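You operate a simulated robot arm through the tools that you are given. There is no shell and no other tool. Be economical: measure what you need, move in short steps, check, and stop when the job is done.

You are at the controls of a simulated robot arm. One attempt, no reset.

Task
Stand the cup in the blue tray, stir it smooth, put it back.
Fine: the stick from the grey pot goes into the yellow pot. Set down upright: clear cup.

It is judged by the outcome, as a careful person would: the job done as asked, and still so three seconds after it is handed in. It fails if anything else is knocked over, pushed out of place, dropped, spilled or broken.

Robot
A 7-joint arm with a two-finger parallel gripper, fixed in place. Base frame: the origin is at the foot of the arm, x ahead of it, y to its left, z up; the work surface is at about z = 80. Lengths are in cm, angles in rad, forces in N, time in s.
With the tool pointing down near the work surface it reaches from about 24 to 68 cm from the base axis. Its first joint turns from -1.152 to 1.152 rad. Payload 2.4 kg.
The tool frame sits at the grasp point between the pads (the TCP): z along the fingers, y along the line on which they close. The tips reach 3 cm beyond it. Largest opening 9.4 cm; finger width 2.8, thickness 1; the body of the gripper, 5 by 9.6 cm, starts 5.5 cm behind the TCP.
Orientation is that of the tool frame in the base frame, as a unit quaternion [w, x, y, z]. With the fingers straight down and closing along the base's y, the tool's x points along the base's -x, its y along +y and its z along -z.

Tools
- The arm moves only by the tool drive_tool. Its argument "rows" is a list of rows, each an object (a shift or turn left out is 0, a gripper value left out holds the last) with "dp": the shift along the tool's x, y, z in cm, a list of three; "turn": the turn, a rotation vector about the tool's x, y, z in rad, a list of three; "grip": the closure, from 0 (fully open) to 1 (shut). In form: [{"dp": [dx, dy, dz], "turn": [ax, ay, az], "grip": grip}, ...]. A call has 1 to 12 rows; each row shifts and turns the commanded pose from where the row before left it, along the tool's axes as they then stand. Each row takes 0.2 s and may step no farther than 5 cm and 0.15 rad from the row before; otherwise, or with a gripper value out of range, the whole call is refused. A pose out of reach is approached as far as the arm can. The call stops where the force on the tool passes 40 N (or 10 N more than at its start, if that is more) or the arm is blocked; 0.2 s more then pass. The fingers move at their own pace (about 15.3 cm/s each) and stop on an object; they squeeze with about 22 N. The grip force told is the motor's: it shows also when the fingers shut on nothing. Time passes only in rows, and 0.2 s behind the last, so rows that do not move let the fingers close. The reply holds the time, the measured pose of the TCP, the force on the tool along the base axes, the opening and the grip force, in the units named above and with some noise, with the torque about the TCP (base axes, N m) and any sound that the robot's microphone picked up.
- Cameras (640 x 400 px; columns grow to the right, rows downward): "scene" is fixed at [4.33, 49.67, 141.53]; the picture's right is [-0.53, -0.85, 0.00], its down [-0.69, 0.43, -0.58] and it looks along [0.49, -0.31, -0.81] (base axes); focal length 246 px, centre (320, 200). "wrist" rides on the gripper at [7.6, 1.4, -10.3] in the tool frame; the picture's right is [-0.18, 0.98, 0.00], its down [-0.75, -0.14, -0.64] and it looks along [-0.63, -0.12, 0.77] (tool axes); focal length 243 px, centre (320, 200). There is no depth. A picture from a camera that has moved, and an enlarged one, comes with that camera's place and axes in the base frame and with its lens. The place of the scene camera against the robot may be out by one fixed shift of up to 1.2 cm in any direction.
- snapshot(camera): a new picture of that camera. It takes no simulated time.
- zoom(camera, box): a new picture of the part [left, top, right, bottom] of that camera's present view, enlarged. It takes no simulated time.
- sign_off(): hands the job in; it is judged then, once.

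Go step by step. Nothing tells you positions but the pictures and the camera data: compare them with the known pose of the tool, close in by small moves and look again before you grip or let go. The budget is 120 turns and 76 pictures, counting those below and the enlarged ones. Unless the task says otherwise, let go and move clear before handing in, and close with one line.

The tools are called after "Call:" as a command line: name --argument value ..., lists and objects as JSON in quotes. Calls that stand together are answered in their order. drive_tool: Moves the arm, as the interface text tells. Its arguments: {"type":"object","properties":{"rows":{"type":"array"}},"required":["rows"]} The other tools are called the same way: snapshot (camera) takes a picture; zoom (camera, box) takes an enlarged picture of a part of a camera's view; sign_off () hands the job in.

At the start:

```text
t: 0.0
eef_pos: [25.97, 19.32, 116.95]
ee_rot: [0.0, 0.0, 1.0, 0.0]
ft_force: [-1.3, -0.2, 0.7]
torque: [-0.01, 0.0, 0.0]
opening: 9.39
finger_force: 0.1
```

scene: 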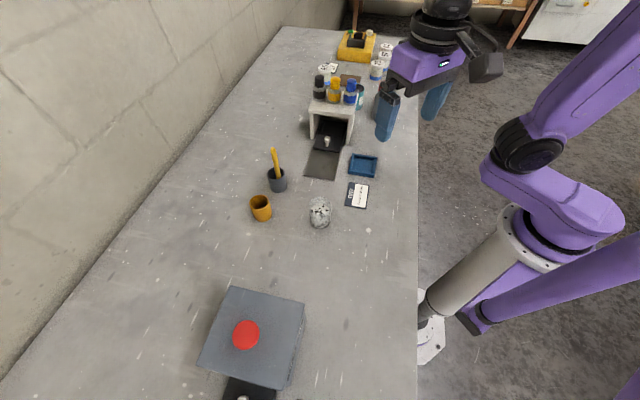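
wrist: 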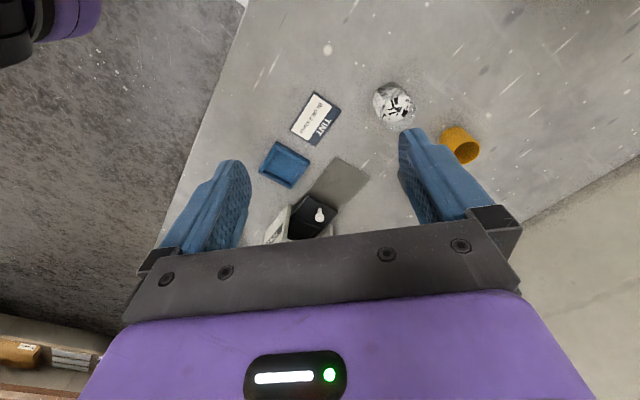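

I see a bench with a grey pot holding a stick, a yellow pot, a blue tray, a small shelter with bottles on it, and a red button box. I'll zoom in to find the clear cup.

Call:
zoom --camera "scene" --box '[240, 60, 420, 172]'

Call:
zoom --camera "scene" --box '[230, 130, 400, 236]'

Call:
zoom --camera "scene" --box '[180, 280, 340, 400]'

Call:
zoom --camera "wrist" --box '[240, 70, 500, 250]'

```text
3.56 times, centred on (330, 116) of scene
camera zoom: at [4.33, 49.67, 141.53], right [-0.53, -0.85, 0.0], down [-0.69, 0.43, -0.58], along [0.49, -0.31, -0.81], focal length 876 px, centre (284, 499)
```

zoom: 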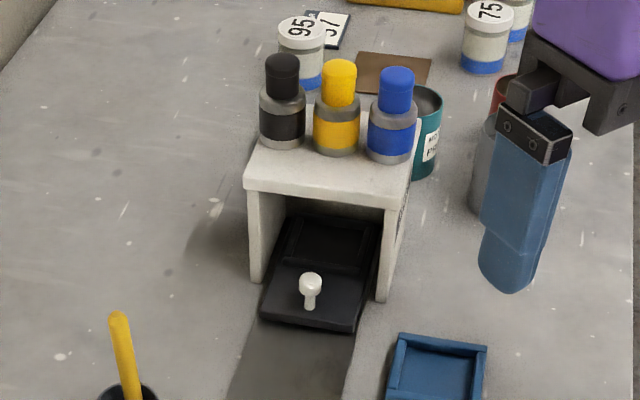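

```text
3.76 times, centred on (315, 183) of scene
camera zoom: at [4.33, 49.67, 141.53], right [-0.53, -0.85, 0.0], down [-0.69, 0.43, -0.58], along [0.49, -0.31, -0.81], focal length 928 px, centre (339, 264)
```

zoom: 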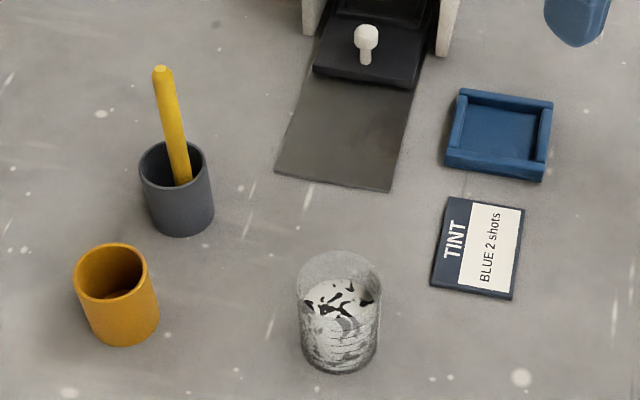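

```text
3.33 times, centred on (260, 340) of scene
camera zoom: at [4.33, 49.67, 141.53], right [-0.53, -0.85, 0.0], down [-0.69, 0.43, -0.58], along [0.49, -0.31, -0.81], focal length 822 px, centre (520, -267)
```

zoom: 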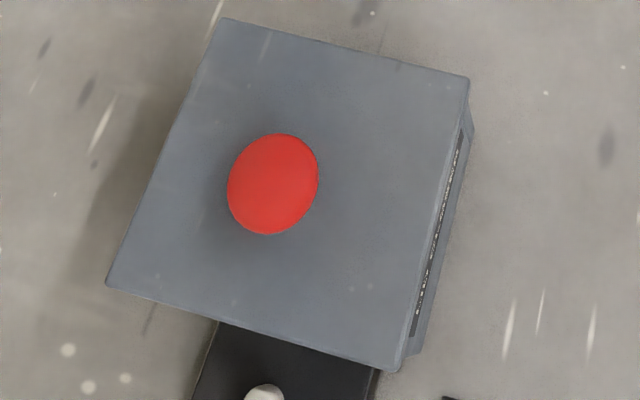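

```text
2.22 times, centred on (370, 160) of wrist
camera zoom: at [18.41, 20.68, 127.34], right [0.18, 0.98, 0.0], down [0.75, -0.14, 0.64], along [0.63, -0.12, -0.77], focal length 539 px, centre (209, 289)
```

zoom: 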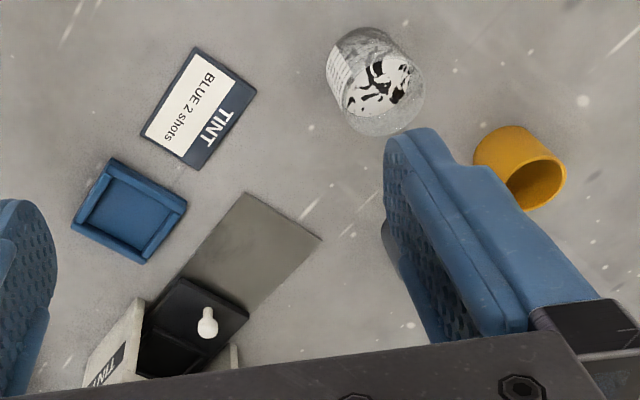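

The clear cup is near (34, 31) and the tray near (45.5, 7). The grey pot with the stick is near (53, 35) and the yellow pot near (46, 44). I'll move over the cup and look again.

Call:
drive_tool --rows '[{"dp": [-1, 2, 1.5]}, {"dp": [-1.5, 2.4, 2.4]}, {"dp": [-1.5, 2.4, 2.4]}, {"dp": [-1.5, 2.4, 2.4]}, {"dp": [-1, 1.3, 1.3]}, {}]'

Call:
snapshot --camera "wrist"

```text
t: 1.4
eef_pos: [32.49, 29.93, 107.0]
ee_rot: [0.0, 0.0, 1.0, -0.001]
ft_force: [-0.1, 0.0, 0.4]
torque: [-0.02, -0.01, -0.01]
opening: 9.41
finger_force: 0.1
```

```text
69 pictures are left
camera wrist: at [24.84, 31.21, 117.29], right [0.18, 0.98, 0.0], down [0.75, -0.14, 0.64], along [0.63, -0.12, -0.77], focal length 243 px, centre (320, 200)
```

wrist: 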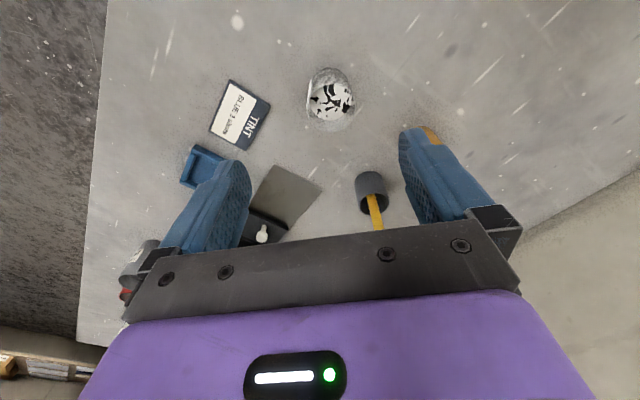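

Call:
zoom --camera "wrist" --box '[270, 50, 400, 131]'

Call:
zoom --camera "wrist" --box '[170, 70, 400, 240]'

```text
4.92 times, centred on (335, 90) of wrist
camera zoom: at [24.84, 31.21, 117.29], right [0.18, 0.98, 0.0], down [0.75, -0.14, 0.64], along [0.63, -0.12, -0.77], focal length 1194 px, centre (246, 739)
```

zoom: 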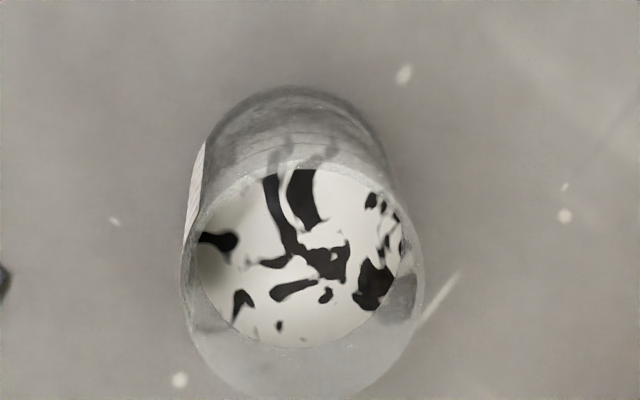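

```text
2.35 times, centred on (285, 155) of wrist
camera zoom: at [24.84, 31.21, 117.29], right [0.18, 0.98, 0.0], down [0.75, -0.14, 0.64], along [0.63, -0.12, -0.77], focal length 571 px, centre (402, 306)
```

zoom: 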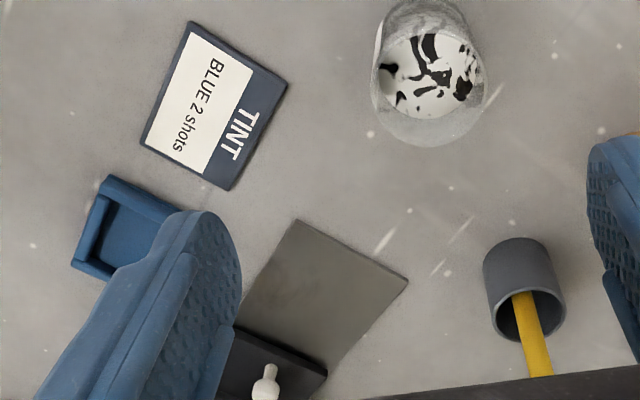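

The cup is about 5.7 cm wide with its rim near z = 88, centred near (35.1, 30.8). I'll lower the open fingers around it and check before gripping.

Call:
drive_tool --rows '[{"dp": [-1.3, 0.45, 2]}, {"dp": [-1.3, 0.45, 3]}, {"dp": [0, 0, 3]}, {"dp": [0, 0, 3]}, {"dp": [0, 0, 2]}, {}]'

Call:
snapshot --camera "wrist"

Call:
zoom --camera "scene" --box '[240, 120, 440, 245]'

```text
t: 2.8
eef_pos: [35.07, 30.86, 94.11]
ee_rot: [-0.001, 0.0, 1.0, 0.0]
ft_force: [0.0, 0.0, -0.8]
torque: [0.01, 0.01, -0.01]
opening: 9.41
finger_force: 0.1
```

```text
66 pictures are left
camera wrist: at [27.55, 32.11, 104.27], right [0.18, 0.98, 0.0], down [0.75, -0.14, 0.64], along [0.63, -0.12, -0.77], focal length 243 px, centre (320, 200)
```

wrist: 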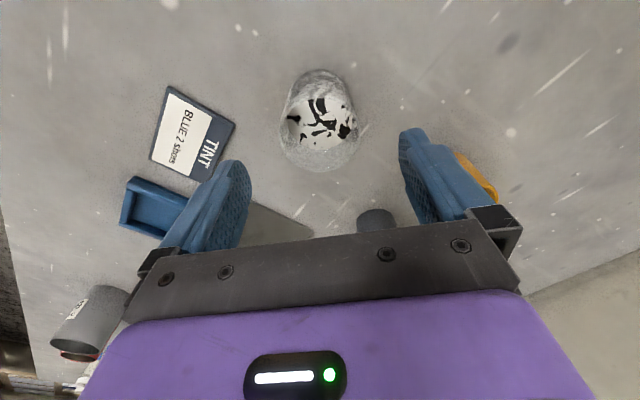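

```text
3.20 times, centred on (340, 182) of scene
camera zoom: at [4.33, 49.67, 141.53], right [-0.53, -0.85, 0.0], down [-0.69, 0.43, -0.58], along [0.49, -0.31, -0.81], focal length 789 px, centre (256, 256)
```

zoom: 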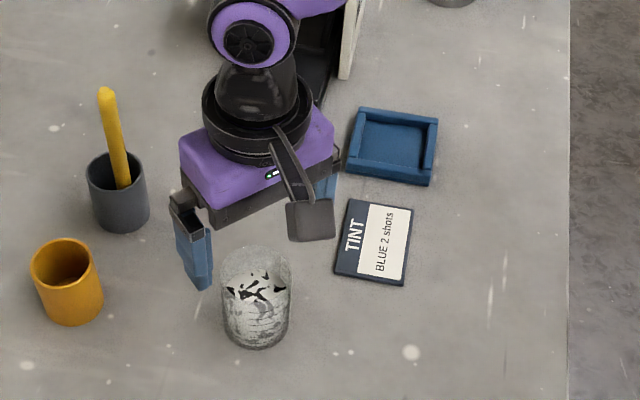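

The cup is centred between the fingers. I'll lower to gripping height.

Call:
drive_tool --rows '[{"dp": [0, 0, 3]}, {"dp": [0, 0, 3]}, {"dp": [0.1, 0, 2.5]}, {}]'

Call:
snapshot --camera "wrist"

Call:
zoom --camera "scene" --box '[240, 120, 440, 245]'

```text
t: 3.8
eef_pos: [35.0, 30.79, 85.61]
ee_rot: [-0.001, 0.0, 1.0, 0.0]
ft_force: [0.5, -0.7, -0.6]
torque: [0.0, -0.04, -0.04]
opening: 9.43
finger_force: 0.0
```

```text
64 pictures are left
camera wrist: at [27.39, 32.14, 95.84], right [0.18, 0.98, 0.0], down [0.75, -0.14, 0.64], along [0.63, -0.12, -0.77], focal length 243 px, centre (320, 200)
```

wrist: 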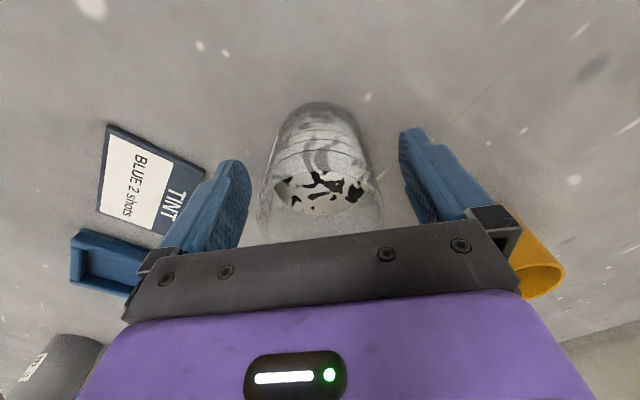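

```text
3.20 times, centred on (340, 182) of scene
camera zoom: at [4.33, 49.67, 141.53], right [-0.53, -0.85, 0.0], down [-0.69, 0.43, -0.58], along [0.49, -0.31, -0.81], focal length 789 px, centre (256, 256)
```

zoom: 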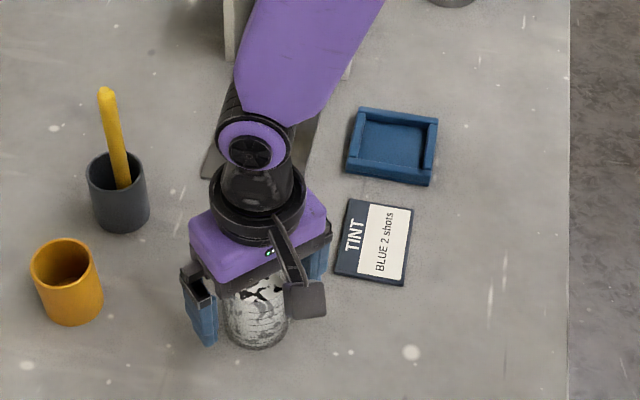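

The fingers straddle the cup evenly. I'll close in steps.

Call:
drive_tool --rows '[{"grip": 0.3}, {"grip": 0.35}, {"grip": 0.38}, {"grip": 0.41}, {"grip": 0.44}, {}]'

```text
t: 5.2
eef_pos: [35.01, 30.81, 85.72]
ee_rot: [0.0, 0.001, 1.0, -0.001]
ft_force: [0.3, 0.0, 0.4]
torque: [0.0, 0.01, 0.0]
opening: 5.92
finger_force: 22.4
```

The cup is held at 5.9 cm. I'll lift it gently, keeping it level.

Call:
drive_tool --rows '[{"dp": [0, 0, -0.3]}, {"dp": [0, 0, -0.7]}, {"dp": [0, 0, -1.0]}, {"dp": [0, 0, -1.2]}, {"dp": [0, 0, -1.2]}, {"dp": [0, 0, -1.0]}, {"dp": [0, 0, -0.7]}, {"dp": [0, 0, -0.3]}, {}]'

Call:
snapshot --camera "scene"

```text
t: 7.2
eef_pos: [34.96, 30.77, 91.96]
ee_rot: [0.001, 0.0, 1.0, 0.001]
ft_force: [0.7, -0.9, -1.4]
torque: [-0.04, 0.02, 0.01]
opening: 5.89
finger_force: 21.9
```

```text
62 pictures are left
```

scene: 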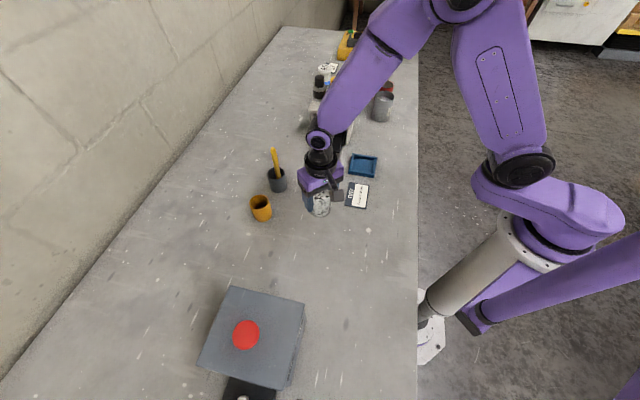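

The cup is up and level. I'll carry it smoothly to above the tray.

Call:
drive_tool --rows '[{"dp": [-0.2, -0.47, 0]}, {"dp": [-0.51, -1.17, 0]}, {"dp": [-0.82, -1.87, 0]}, {"dp": [-1.12, -2.57, 0]}, {"dp": [-1.22, -2.81, 0]}, {"dp": [-1.22, -2.81, 0]}, {"dp": [-1.22, -2.81, 0]}, {"dp": [-1.22, -2.81, 0]}, {"dp": [-1.12, -2.57, 0]}, {"dp": [-0.82, -1.87, 0]}, {"dp": [-0.51, -1.17, 0]}, {"dp": [-0.2, -0.47, 0]}]'

Call:
snapshot --camera "wrist"

Call:
zoom --camera "scene" --box '[280, 100, 440, 200]'

```text
t: 9.8
eef_pos: [45.28, 7.32, 92.01]
ee_rot: [0.0, -0.001, 1.0, 0.0]
ft_force: [0.6, -0.2, -2.4]
torque: [0.02, -0.01, -0.01]
opening: 5.89
finger_force: 22.0
```

```text
61 pictures are left
camera wrist: at [37.62, 8.59, 102.26], right [0.18, 0.98, 0.0], down [0.75, -0.14, 0.64], along [0.63, -0.12, -0.77], focal length 243 px, centre (320, 200)
```

wrist: 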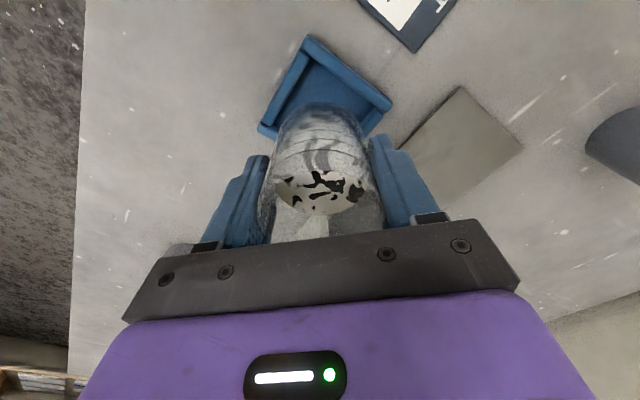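

```text
4.00 times, centred on (360, 150) of scene
camera zoom: at [4.33, 49.67, 141.53], right [-0.53, -0.85, 0.0], down [-0.69, 0.43, -0.58], along [0.49, -0.31, -0.81], focal length 986 px, centre (160, 400)
```

zoom: 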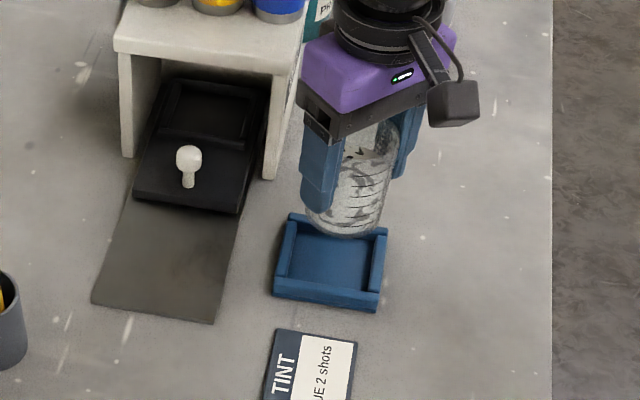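

The tray centre comes out at about (45.5, 7.35), and the cup is right above it. I'll lower most of the way and check alignment.

Call:
drive_tool --rows '[{"dp": [0, 0, 0.4]}, {"dp": [0, 0, 0.9]}, {"dp": [0, 0, 1.0]}, {"dp": [0, 0, 0.9]}, {"dp": [0, 0, 0.5]}, {}]'

Call:
zoom --camera "wrist" --box '[220, 50, 440, 188]'

Call:
zoom --camera "scene" --box '[320, 125, 410, 181]'

```text
t: 11.2
eef_pos: [45.18, 7.4, 88.28]
ee_rot: [0.0, 0.0, 1.0, 0.0]
ft_force: [-0.7, 0.4, -1.8]
torque: [-0.04, -0.01, 0.03]
opening: 5.9
finger_force: 21.5
```

```text
2.90 times, centred on (330, 119) of wrist
camera zoom: at [37.65, 8.71, 98.52], right [0.18, 0.98, 0.0], down [0.75, -0.14, 0.64], along [0.63, -0.12, -0.77], focal length 703 px, centre (291, 435)
```

zoom: 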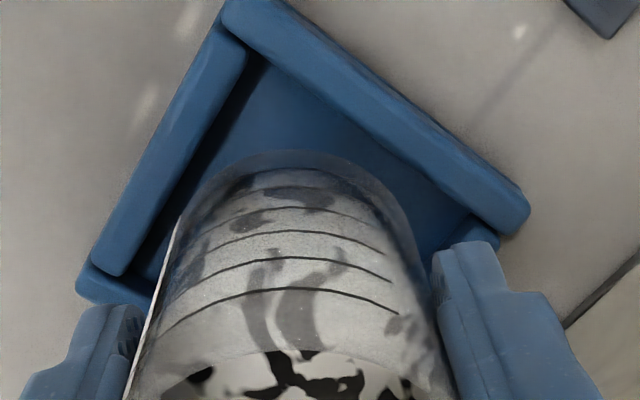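

```text
7.11 times, centred on (365, 153) of scene
camera zoom: at [4.33, 49.67, 141.53], right [-0.53, -0.85, 0.0], down [-0.69, 0.43, -0.58], along [0.49, -0.31, -0.81], focal length 1753 px, centre (0, 534)
```

zoom: 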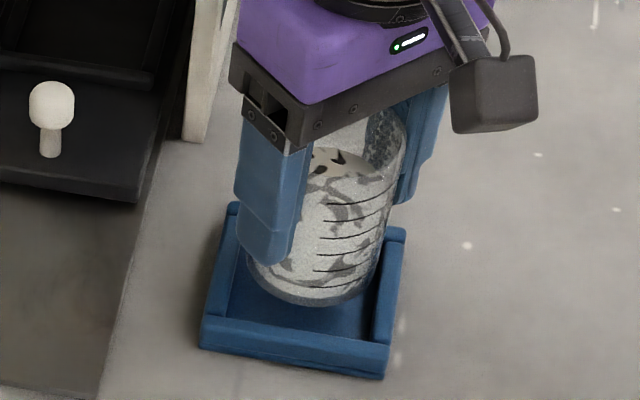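

The alignment is within about 2 mm. I'll lower the cup gently until it touches down.

Call:
drive_tool --rows '[{"dp": [0.12, -0.06, 0.4]}, {"dp": [0, 0, 0.5]}, {"dp": [0, 0, 0.4]}, {"dp": [0, 0, 0.3]}, {}]'

```text
t: 12.4
eef_pos: [45.15, 7.32, 86.69]
ee_rot: [0.0, 0.0, 1.0, 0.0]
ft_force: [-0.6, 0.3, -1.8]
torque: [-0.02, 0.02, 0.01]
opening: 5.93
finger_force: 21.9
```

Call:
drive_tool --rows '[{"dp": [0, 0, 0.15]}, {"dp": [0, 0, 0.15]}, {}]'

Call:
zoom --camera "scene" --box '[320, 125, 410, 181]'

```text
t: 13.2
eef_pos: [45.16, 7.25, 86.29]
ee_rot: [0.0, 0.0, 1.0, 0.0]
ft_force: [0.5, -0.3, -1.3]
torque: [0.02, 0.02, 0.02]
opening: 5.91
finger_force: 22.3
```

```text
7.11 times, centred on (365, 153) of scene
camera zoom: at [4.33, 49.67, 141.53], right [-0.53, -0.85, 0.0], down [-0.69, 0.43, -0.58], along [0.49, -0.31, -0.81], focal length 1753 px, centre (0, 534)
```

zoom: 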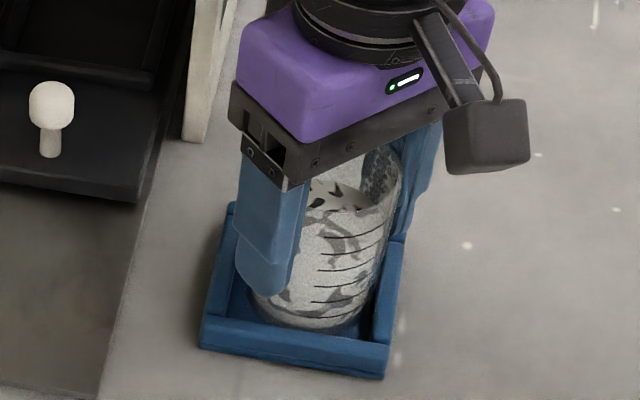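

It's nearly down. I'll continue in small steps, watching the force.

Call:
drive_tool --rows '[{"dp": [0, 0, 0.1]}, {"dp": [0, 0, 0.1]}, {}]'

```text
t: 14.0
eef_pos: [45.13, 7.27, 86.17]
ee_rot: [0.0, 0.0, 1.0, 0.0]
ft_force: [0.0, 0.5, -2.2]
torque: [-0.01, 0.04, -0.02]
opening: 5.9
finger_force: 21.9
```

Call:
drive_tool --rows '[{"dp": [0, 0, 0.1]}, {"dp": [0, 0, 0.1]}, {}]'

```text
t: 14.8
eef_pos: [45.11, 7.3, 85.96]
ee_rot: [0.001, -0.001, 1.0, 0.0]
ft_force: [-0.5, -3.5, 13.6]
torque: [-0.24, -0.03, -0.06]
opening: 5.89
finger_force: 22.1
```

Contact. I'll check that it's on the floor of the tray.

Call:
zoom --camera "wrist" --box '[220, 50, 440, 188]'

Call:
zoom --camera "scene" --box '[320, 125, 410, 181]'

```text
2.90 times, centred on (330, 119) of wrist
camera zoom: at [37.51, 8.62, 96.24], right [0.18, 0.98, 0.0], down [0.75, -0.14, 0.64], along [0.63, -0.12, -0.77], focal length 703 px, centre (291, 435)
```

zoom: 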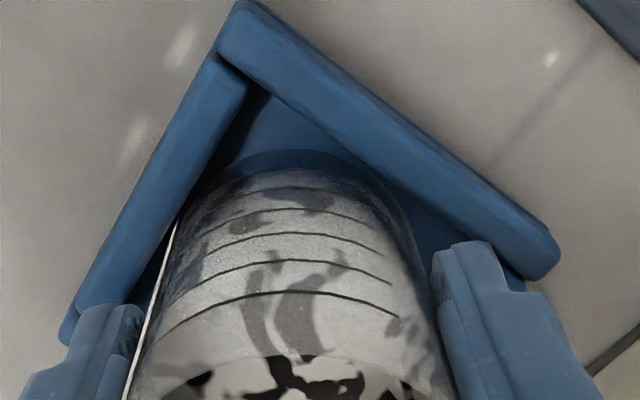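

```text
7.11 times, centred on (365, 153) of scene
camera zoom: at [4.31, 49.66, 141.53], right [-0.53, -0.85, 0.0], down [-0.69, 0.43, -0.58], along [0.49, -0.31, -0.81], focal length 1753 px, centre (0, 534)
```

zoom: 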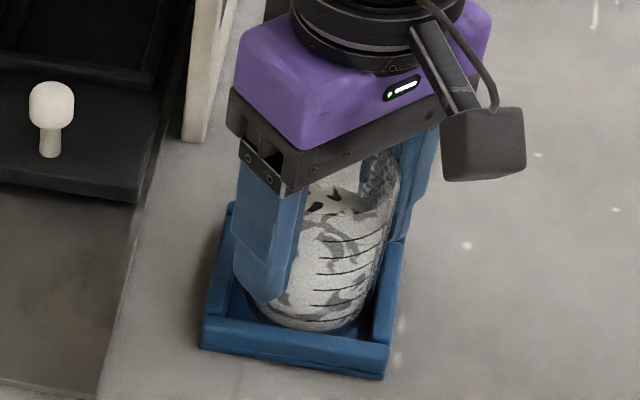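

It's seated inside the tray walls. I'll ease the preload and open the fingers gradually.

Call:
drive_tool --rows '[{"dp": [0, 0, -0.1]}, {"grip": 0.34}, {"grip": 0.3}, {"grip": 0.2}, {"grip": 0.0}, {}]'

Call:
zoom --camera "wrist" --box '[200, 50, 440, 200]'

Call:
zoom --camera "scene" --box '[320, 125, 410, 181]'

```text
t: 16.2
eef_pos: [45.23, 7.32, 86.21]
ee_rot: [0.001, 0.0, 1.0, 0.0]
ft_force: [-0.1, -0.4, 0.4]
torque: [-0.01, -0.02, -0.01]
opening: 9.39
finger_force: 0.0
```

```text
2.67 times, centred on (320, 125) of wrist
camera zoom: at [37.5, 8.63, 96.33], right [0.18, 0.98, 0.0], down [0.75, -0.14, 0.64], along [0.63, -0.12, -0.77], focal length 647 px, centre (320, 400)
```

zoom: 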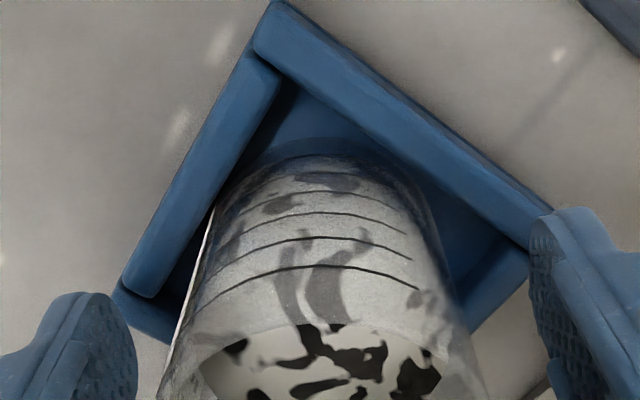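

```text
7.11 times, centred on (365, 153) of scene
camera zoom: at [4.33, 49.67, 141.53], right [-0.53, -0.85, 0.0], down [-0.69, 0.43, -0.58], along [0.49, -0.31, -0.81], focal length 1753 px, centre (0, 534)
```

zoom: 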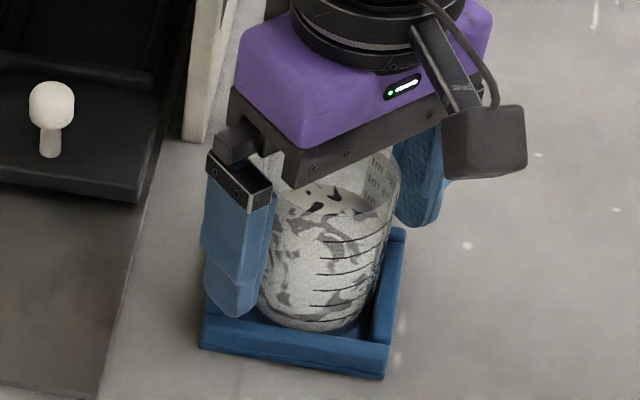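

The cup stands upright in the tray. I'll rise straight up and then go look at the stick.

Call:
drive_tool --rows '[{"dp": [0, 0, -1.5]}, {"dp": [0, 0, -3]}, {"dp": [0, 0, -4]}, {"dp": [0, 0, -4]}, {"dp": [0, 0, -4]}, {"dp": [0, 0, -4]}, {"dp": [0.5, 4, -2]}, {"dp": [0.5, 5, 0]}, {"dp": [0.5, 5, 0]}, {"dp": [0.5, 5, 0]}, {"dp": [0.5, 4, 0]}, {}]'

Call:
snapshot --camera "wrist"

Call:
zoom --camera "scene" --box '[240, 130, 400, 230]'

```text
refused: row 8 steps farther than a row can; nothing moved
```

```text
52 pictures are left
camera wrist: at [37.5, 8.63, 96.33], right [0.18, 0.98, 0.0], down [0.75, -0.14, 0.64], along [0.63, -0.12, -0.77], focal length 243 px, centre (320, 200)
```

wrist: 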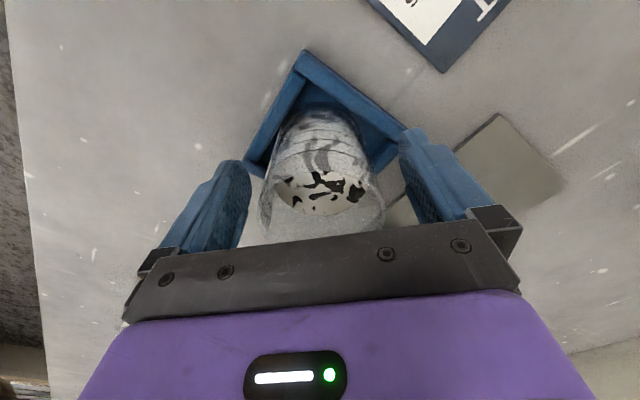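

```text
4.00 times, centred on (320, 180) of scene
camera zoom: at [4.33, 49.67, 141.53], right [-0.53, -0.85, 0.0], down [-0.69, 0.43, -0.58], along [0.49, -0.31, -0.81], focal length 986 px, centre (320, 280)
```

zoom: 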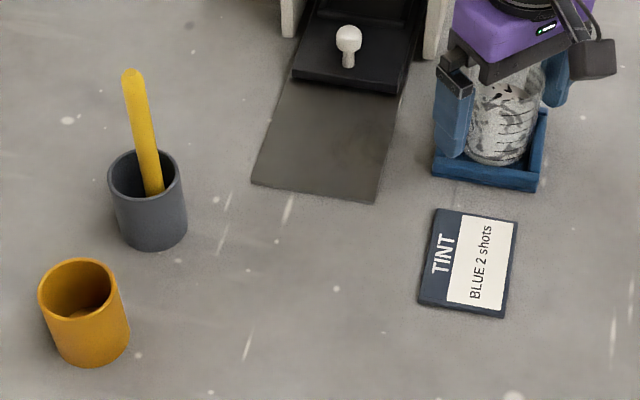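

One step was just over the limit, so nothing moved. I'll repeat with smaller steps.

Call:
drive_tool --rows '[{"dp": [0, 0, -1.5]}, {"dp": [0, 0, -3]}, {"dp": [0, 0, -4]}, {"dp": [0, 0, -4]}, {"dp": [0, 0, -4]}, {"dp": [0, 0, -4]}, {"dp": [0.5, 4, -2]}, {"dp": [0.5, 4.6, 0]}, {"dp": [0.5, 4.6, 0]}, {"dp": [0.5, 4.6, 0]}, {"dp": [0.5, 4, 0]}, {}]'

Call:
snapshot --camera "wrist"

```text
t: 18.8
eef_pos: [42.58, 29.07, 108.54]
ee_rot: [0.0, 0.0, 1.0, -0.001]
ft_force: [-0.4, 0.1, -0.3]
torque: [-0.05, -0.03, -0.02]
opening: 9.4
finger_force: 0.1
```

```text
50 pictures are left
camera wrist: at [34.96, 30.41, 118.82], right [0.18, 0.98, 0.0], down [0.75, -0.14, 0.64], along [0.63, -0.12, -0.77], focal length 243 px, centre (320, 200)
```

wrist: 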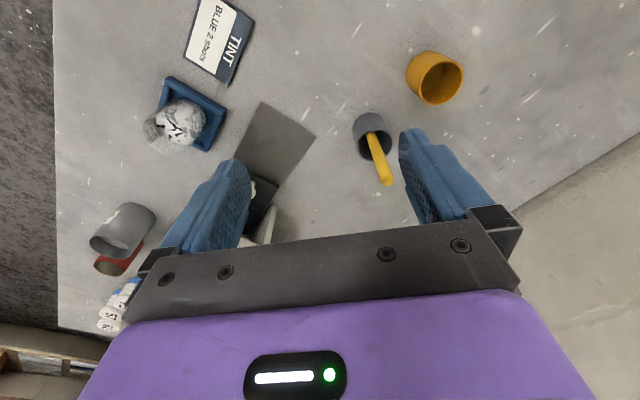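

Call:
zoom --camera "wrist" --box '[330, 40, 490, 200]'

Call:
zoom --camera "scene" --box '[240, 130, 320, 230]'

```text
2.50 times, centred on (410, 120) of wrist
camera zoom: at [34.96, 30.41, 118.82], right [0.18, 0.98, 0.0], down [0.75, -0.14, 0.64], along [0.63, -0.12, -0.77], focal length 606 px, centre (95, 400)
```

zoom: 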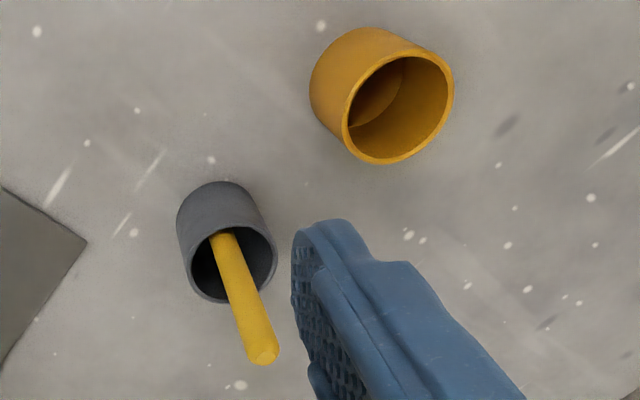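

```text
4.00 times, centred on (280, 180) of scene
camera zoom: at [4.33, 49.68, 141.53], right [-0.53, -0.85, 0.0], down [-0.69, 0.43, -0.58], along [0.49, -0.31, -0.81], focal length 986 px, centre (480, 280)
```

zoom: 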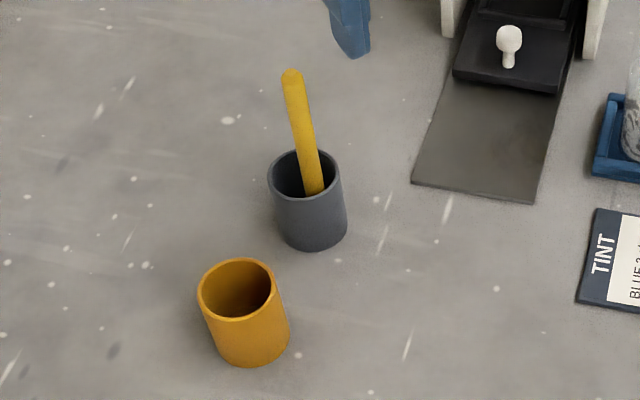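

The stick looks almost upright, about 1.1 cm thick. Its top is near (51.7, 34.7, 97) and the pot rim near z = 86. I'll move above it and look again.

Call:
drive_tool --rows '[{"dp": [-2, 1.2, 0]}, {"dp": [-3, 2, 0]}, {"dp": [-3, 1.8, 1]}, {"dp": [-1, 0.7, 1]}, {}]'

Call:
snapshot --camera "wrist"

Call:
zoom --camera "scene" --box '[230, 110, 350, 210]'

```text
t: 20.0
eef_pos: [51.68, 34.75, 106.47]
ee_rot: [0.001, 0.0, 1.0, 0.0]
ft_force: [-0.3, 0.0, 0.0]
torque: [0.0, -0.03, -0.05]
opening: 9.39
finger_force: 0.0
```

```text
47 pictures are left
camera wrist: at [44.02, 36.04, 116.76], right [0.18, 0.98, 0.0], down [0.75, -0.14, 0.64], along [0.63, -0.12, -0.77], focal length 243 px, centre (320, 200)
```

wrist: 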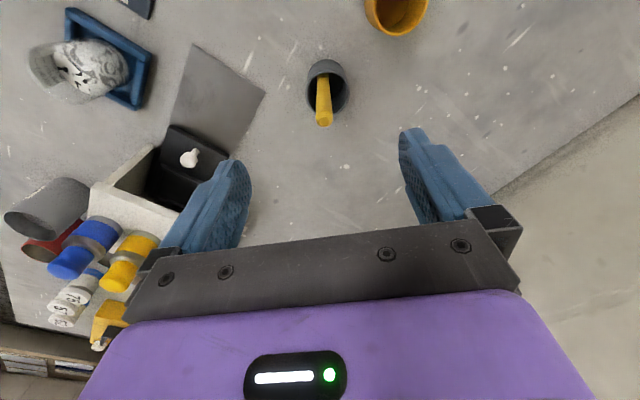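

```text
4.00 times, centred on (290, 160) of scene
camera zoom: at [4.33, 49.67, 141.53], right [-0.53, -0.85, 0.0], down [-0.69, 0.43, -0.58], along [0.49, -0.31, -0.81], focal length 986 px, centre (440, 360)
```

zoom: 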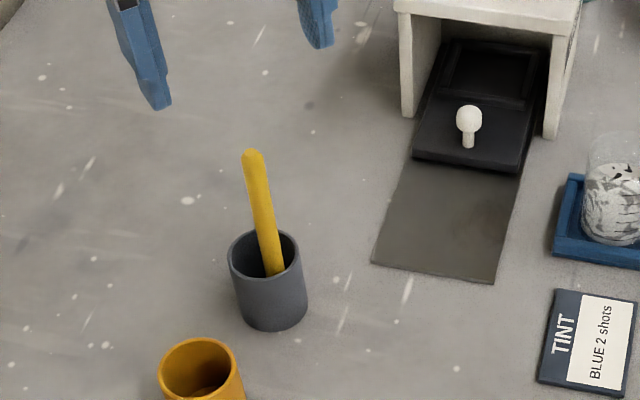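

Call:
zoom --camera "wrist" --box '[280, 40, 380, 140]'

```text
4.00 times, centred on (330, 90) of wrist
camera zoom: at [44.02, 36.04, 116.76], right [0.18, 0.98, 0.0], down [0.75, -0.14, 0.64], along [0.63, -0.12, -0.77], focal length 970 px, centre (280, 640)
```

zoom: 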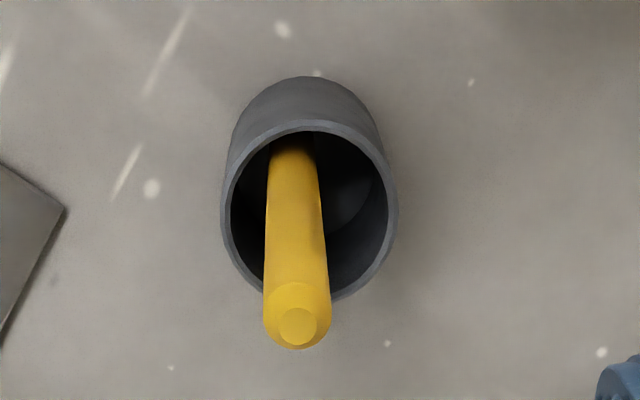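

The stick top is at about (52.0, 34.8, 96.7). I'll descend with open fingers to z ≈ 92.3.

Call:
drive_tool --rows '[{"dp": [-0.2, 0.05, 2]}, {"dp": [0, 0, 3]}, {"dp": [0, 0, 3]}, {"dp": [0, 0, 3]}, {"dp": [0, 0, 2.2]}, {"dp": [0, 0, 1]}, {}]'

Call:
snapshot --camera "wrist"

Call:
zoom --camera "scene" --box '[230, 110, 350, 210]'

```text
t: 21.6
eef_pos: [51.88, 34.86, 92.27]
ee_rot: [0.0, 0.001, 1.0, 0.0]
ft_force: [-0.2, 0.1, 0.0]
torque: [-0.01, -0.04, -0.05]
opening: 9.42
finger_force: 0.0
```

```text
44 pictures are left
camera wrist: at [44.25, 36.15, 102.6], right [0.18, 0.98, 0.0], down [0.75, -0.14, 0.64], along [0.63, -0.12, -0.77], focal length 243 px, centre (320, 200)
```

wrist: 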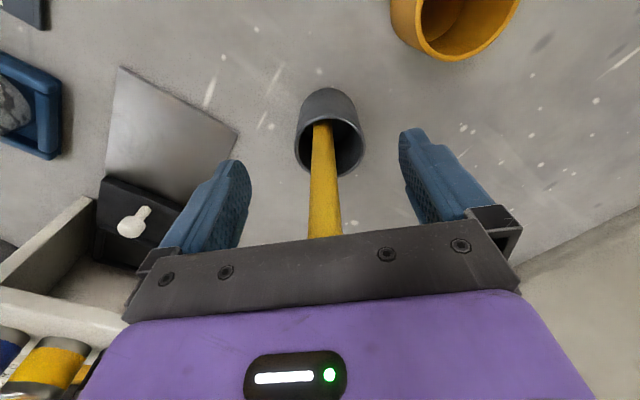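

```text
4.00 times, centred on (290, 160) of scene
camera zoom: at [4.33, 49.67, 141.53], right [-0.53, -0.85, 0.0], down [-0.69, 0.43, -0.58], along [0.49, -0.31, -0.81], focal length 986 px, centre (440, 360)
```

zoom: 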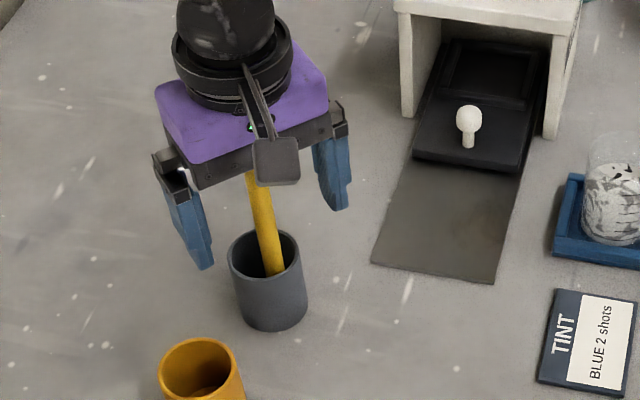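

The stick is between the fingers. Closing slowly.

Call:
drive_tool --rows '[{"grip": 0.5}, {"grip": 0.75}, {"grip": 0.82}, {"grip": 0.87}, {"grip": 0.92}, {"grip": 1.0}, {}]'

Call:
zoom --camera "wrist" --box '[220, 60, 420, 260]'

```text
t: 23.2
eef_pos: [51.91, 34.97, 92.36]
ee_rot: [-0.001, 0.0, 1.0, 0.0]
ft_force: [0.6, -0.2, -0.8]
torque: [-0.05, -0.03, -0.02]
opening: 1.39
finger_force: 22.5
```

```text
2.00 times, centred on (320, 160) of wrist
camera zoom: at [44.24, 36.15, 102.63], right [0.18, 0.98, 0.0], down [0.75, -0.14, 0.64], along [0.63, -0.12, -0.77], focal length 485 px, centre (320, 280)
```

zoom: 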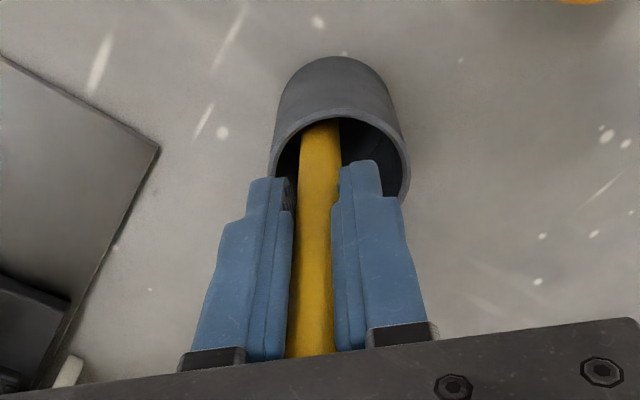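

The stick is gripped. I'll lift straight up and check it.

Call:
drive_tool --rows '[{"dp": [0, 0, -0.4]}, {"dp": [0, 0, -1.0]}, {"dp": [0, 0, -1.5]}, {"dp": [0, 0, -2]}, {"dp": [0, 0, -2]}, {"dp": [0, 0, -2]}, {"dp": [0, 0, -2]}, {"dp": [0, 0, -1.5]}, {"dp": [0, 0, -0.6]}, {}]'

Call:
snapshot --camera "wrist"

Call:
zoom --camera "scene" --box '[230, 110, 350, 210]'

```text
t: 25.4
eef_pos: [51.78, 34.87, 105.31]
ee_rot: [-0.001, 0.0, 1.0, 0.0]
ft_force: [0.9, -0.7, -0.8]
torque: [-0.01, -0.02, 0.02]
opening: 1.37
finger_force: 21.9
```

```text
41 pictures are left
camera wrist: at [44.1, 36.16, 115.62], right [0.18, 0.98, 0.0], down [0.75, -0.14, 0.64], along [0.63, -0.12, -0.77], focal length 243 px, centre (320, 200)
```

wrist: 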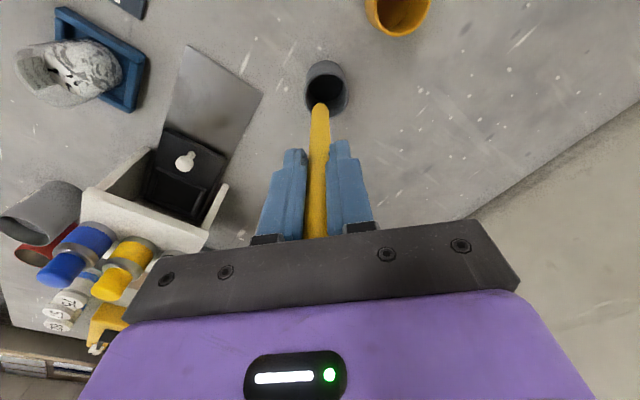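

```text
4.00 times, centred on (290, 160) of scene
camera zoom: at [4.33, 49.67, 141.53], right [-0.53, -0.85, 0.0], down [-0.69, 0.43, -0.58], along [0.49, -0.31, -0.81], focal length 986 px, centre (440, 360)
```

zoom: 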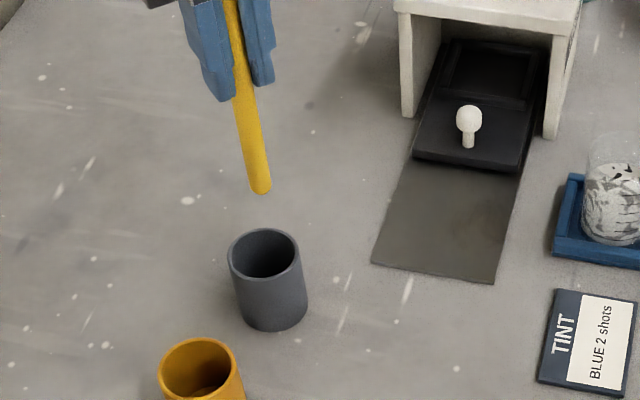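

The stick is held firmly, with its tip about 11 cm below the TCP. I'll carry it over to above the cup.

Call:
drive_tool --rows '[{"dp": [0.3, -1, 0]}, {"dp": [0.5, -2.2, 0]}, {"dp": [0.7, -3.2, 0]}, {"dp": [0.8, -3.8, 0]}, {"dp": [0.8, -3.8, 0]}, {"dp": [0.8, -3.8, 0]}, {"dp": [0.8, -3.8, 0]}, {"dp": [0.6, -2.8, 0]}, {"dp": [0.4, -2, 0]}, {"dp": [0.2, -1, 0]}, {}]'

Call:
snapshot --camera "wrist"

Call:
zoom --camera "scene" --box '[300, 90, 420, 190]'

```text
t: 27.8
eef_pos: [45.9, 7.4, 105.51]
ee_rot: [0.0, 0.0, 1.0, 0.0]
ft_force: [-0.4, -0.2, -1.3]
torque: [0.0, -0.01, 0.02]
opening: 1.37
finger_force: 22.0
```

```text
39 pictures are left
camera wrist: at [38.23, 8.75, 115.61], right [0.18, 0.98, 0.0], down [0.75, -0.14, 0.64], along [0.63, -0.12, -0.77], focal length 243 px, centre (320, 200)
```

wrist: 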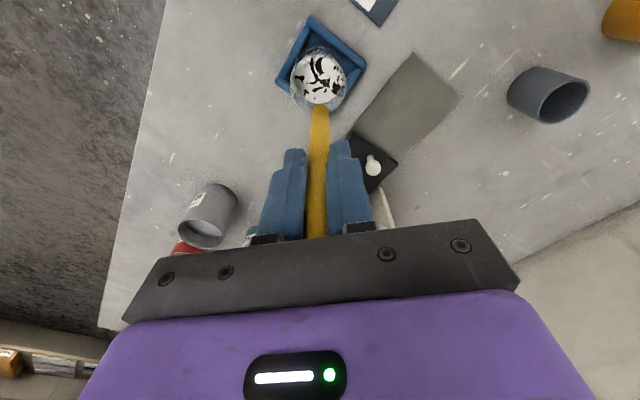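

```text
4.00 times, centred on (360, 140) of scene
camera zoom: at [4.33, 49.67, 141.53], right [-0.53, -0.85, 0.0], down [-0.69, 0.43, -0.58], along [0.49, -0.31, -0.81], focal length 986 px, centre (160, 440)
```

zoom: 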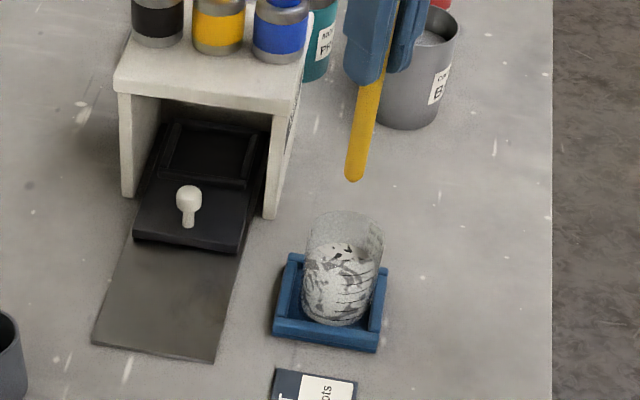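

Call:
zoom --camera "wrist" --box '[260, 10, 380, 130]'

```text
3.33 times, centred on (320, 70) of wrist
camera zoom: at [38.23, 8.75, 115.61], right [0.18, 0.98, 0.0], down [0.75, -0.14, 0.64], along [0.63, -0.12, -0.77], focal length 809 px, centre (320, 633)
```

zoom: 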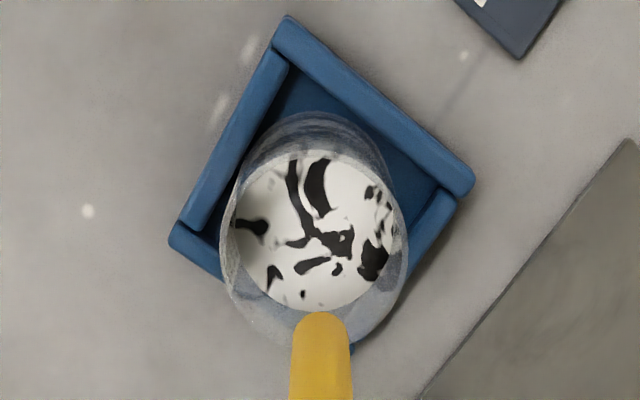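

The stick tip is right over the cup centre, at about (45.3, 7.25). The liquid is roughly 5 cm deep and the rim is near z = 88.7. I'll lower the stick in slowly.

Call:
drive_tool --rows '[{"dp": [0.1, -0.1, 1.0]}, {"dp": [0, 0, 2.0]}, {"dp": [0, 0, 2.0]}, {"dp": [0, 0, 1.5]}, {"dp": [0, 0, 1.2]}, {"dp": [0, 0, 1.0]}, {"dp": [0, 0, 0.8]}, {}]'

Call:
snapshot --camera "wrist"

Call:
zoom --camera "scene" --box '[320, 115, 410, 181]'

```text
t: 29.6
eef_pos: [45.68, 7.35, 95.87]
ee_rot: [0.001, 0.0, 1.0, 0.0]
ft_force: [0.1, -0.2, 0.5]
torque: [-0.01, -0.02, 0.05]
opening: 1.4
finger_force: 21.9
```

```text
36 pictures are left
camera wrist: at [38.15, 8.69, 106.14], right [0.18, 0.98, 0.0], down [0.75, -0.14, 0.64], along [0.63, -0.12, -0.77], focal length 243 px, centre (320, 200)
```

wrist: 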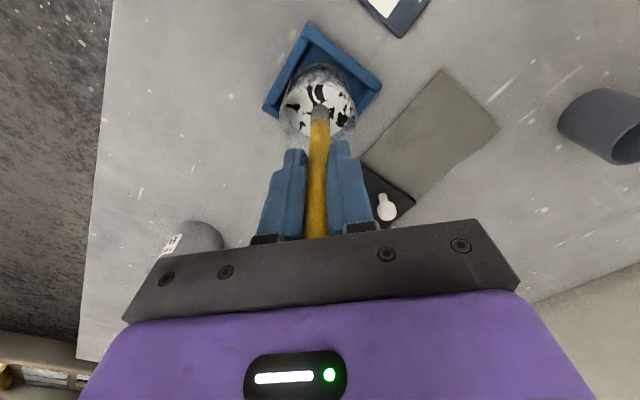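

```text
6.06 times, centred on (365, 148) of scene
camera zoom: at [4.33, 49.67, 141.53], right [-0.53, -0.85, 0.0], down [-0.69, 0.43, -0.58], along [0.49, -0.31, -0.81], focal length 1494 px, centre (47, 515)
```

zoom: 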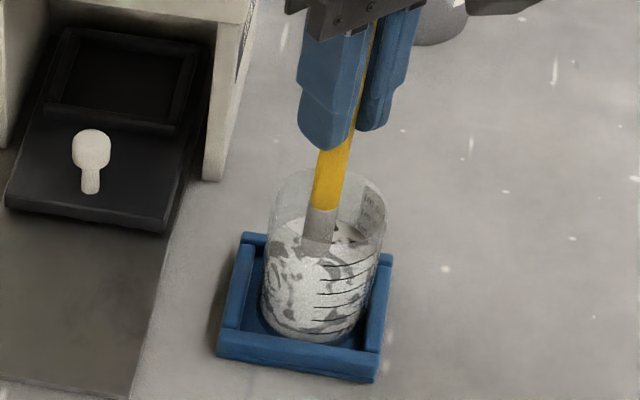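

The stick is in the liquid and centred. I'll lower a bit further.

Call:
drive_tool --rows '[{"dp": [0, 0, 0.8]}, {"dp": [0, 0, 0.7]}, {"dp": [0, 0, 0.5]}, {"dp": [0, 0, 0.3]}, {}]'

Call:
zoom --camera "wrist" --box '[250, 30, 390, 170]'

```text
t: 30.8
eef_pos: [45.82, 7.36, 93.6]
ee_rot: [0.0, 0.0, 1.0, 0.0]
ft_force: [0.1, -0.9, -0.4]
torque: [0.0, 0.01, -0.04]
opening: 1.41
finger_force: 21.7
```

```text
2.86 times, centred on (320, 100) of wrist
camera zoom: at [38.13, 8.69, 103.88], right [0.18, 0.98, 0.0], down [0.75, -0.14, 0.64], along [0.63, -0.12, -0.77], focal length 693 px, centre (320, 486)
```

zoom: 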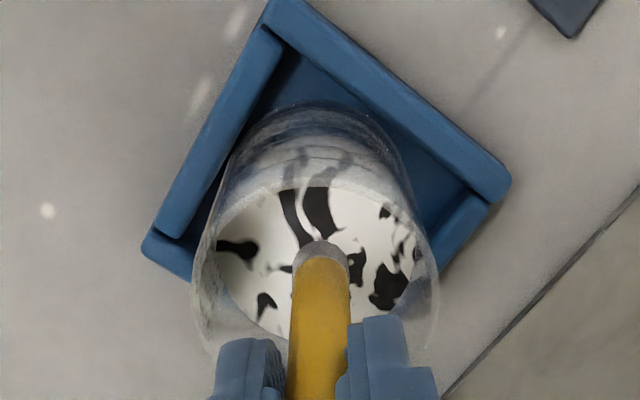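

Centred at the liquid surface. I'll stir with a small circle of about 1.1 cm radius.

Call:
drive_tool --rows '[{"dp": [0.5, 0, 0]}, {"dp": [0.6, 0, 0]}]'

Call:
drive_tool --rows '[{"dp": [-0.147, 0.55, 0]}, {"dp": [-0.403, 0.403, 0]}, {"dp": [-0.55, 0.147, 0]}, {"dp": [-0.55, -0.147, 0]}, {"dp": [-0.403, -0.403, 0]}, {"dp": [-0.147, -0.55, 0]}, {"dp": [0.147, -0.55, 0]}, {"dp": [0.403, -0.403, 0]}, {"dp": [0.55, -0.147, 0]}, {"dp": [0.55, 0.147, 0]}, {"dp": [0.403, 0.403, 0]}, {"dp": [0.147, 0.55, 0]}]'

Call:
zoom --camera "wrist" --box '[250, 30, 390, 170]'

```text
t: 31.4
eef_pos: [44.66, 7.29, 93.55]
ee_rot: [0.0, 0.0, 1.0, 0.0]
ft_force: [0.1, 0.1, -0.2]
torque: [0.0, 0.01, 0.02]
opening: 1.39
finger_force: 23.0
```

```text
t: 34.0
eef_pos: [44.68, 7.31, 93.42]
ee_rot: [0.0, 0.0, 1.0, 0.0]
ft_force: [0.0, -0.2, -0.4]
torque: [0.0, -0.03, 0.02]
opening: 1.41
finger_force: 22.2
```

```text
2.86 times, centred on (320, 100) of wrist
camera zoom: at [37.06, 8.63, 103.81], right [0.18, 0.98, 0.0], down [0.75, -0.14, 0.64], along [0.63, -0.12, -0.77], focal length 693 px, centre (320, 486)
```

zoom: 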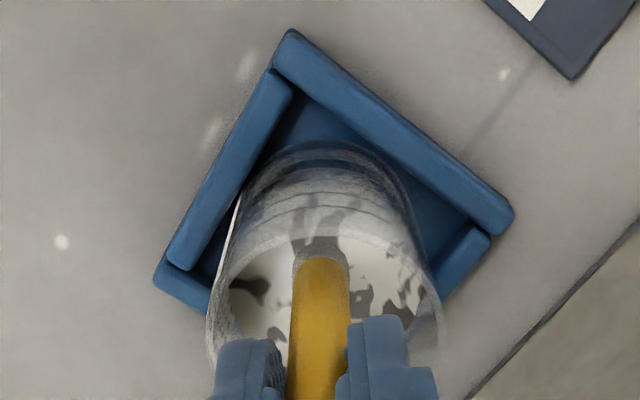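

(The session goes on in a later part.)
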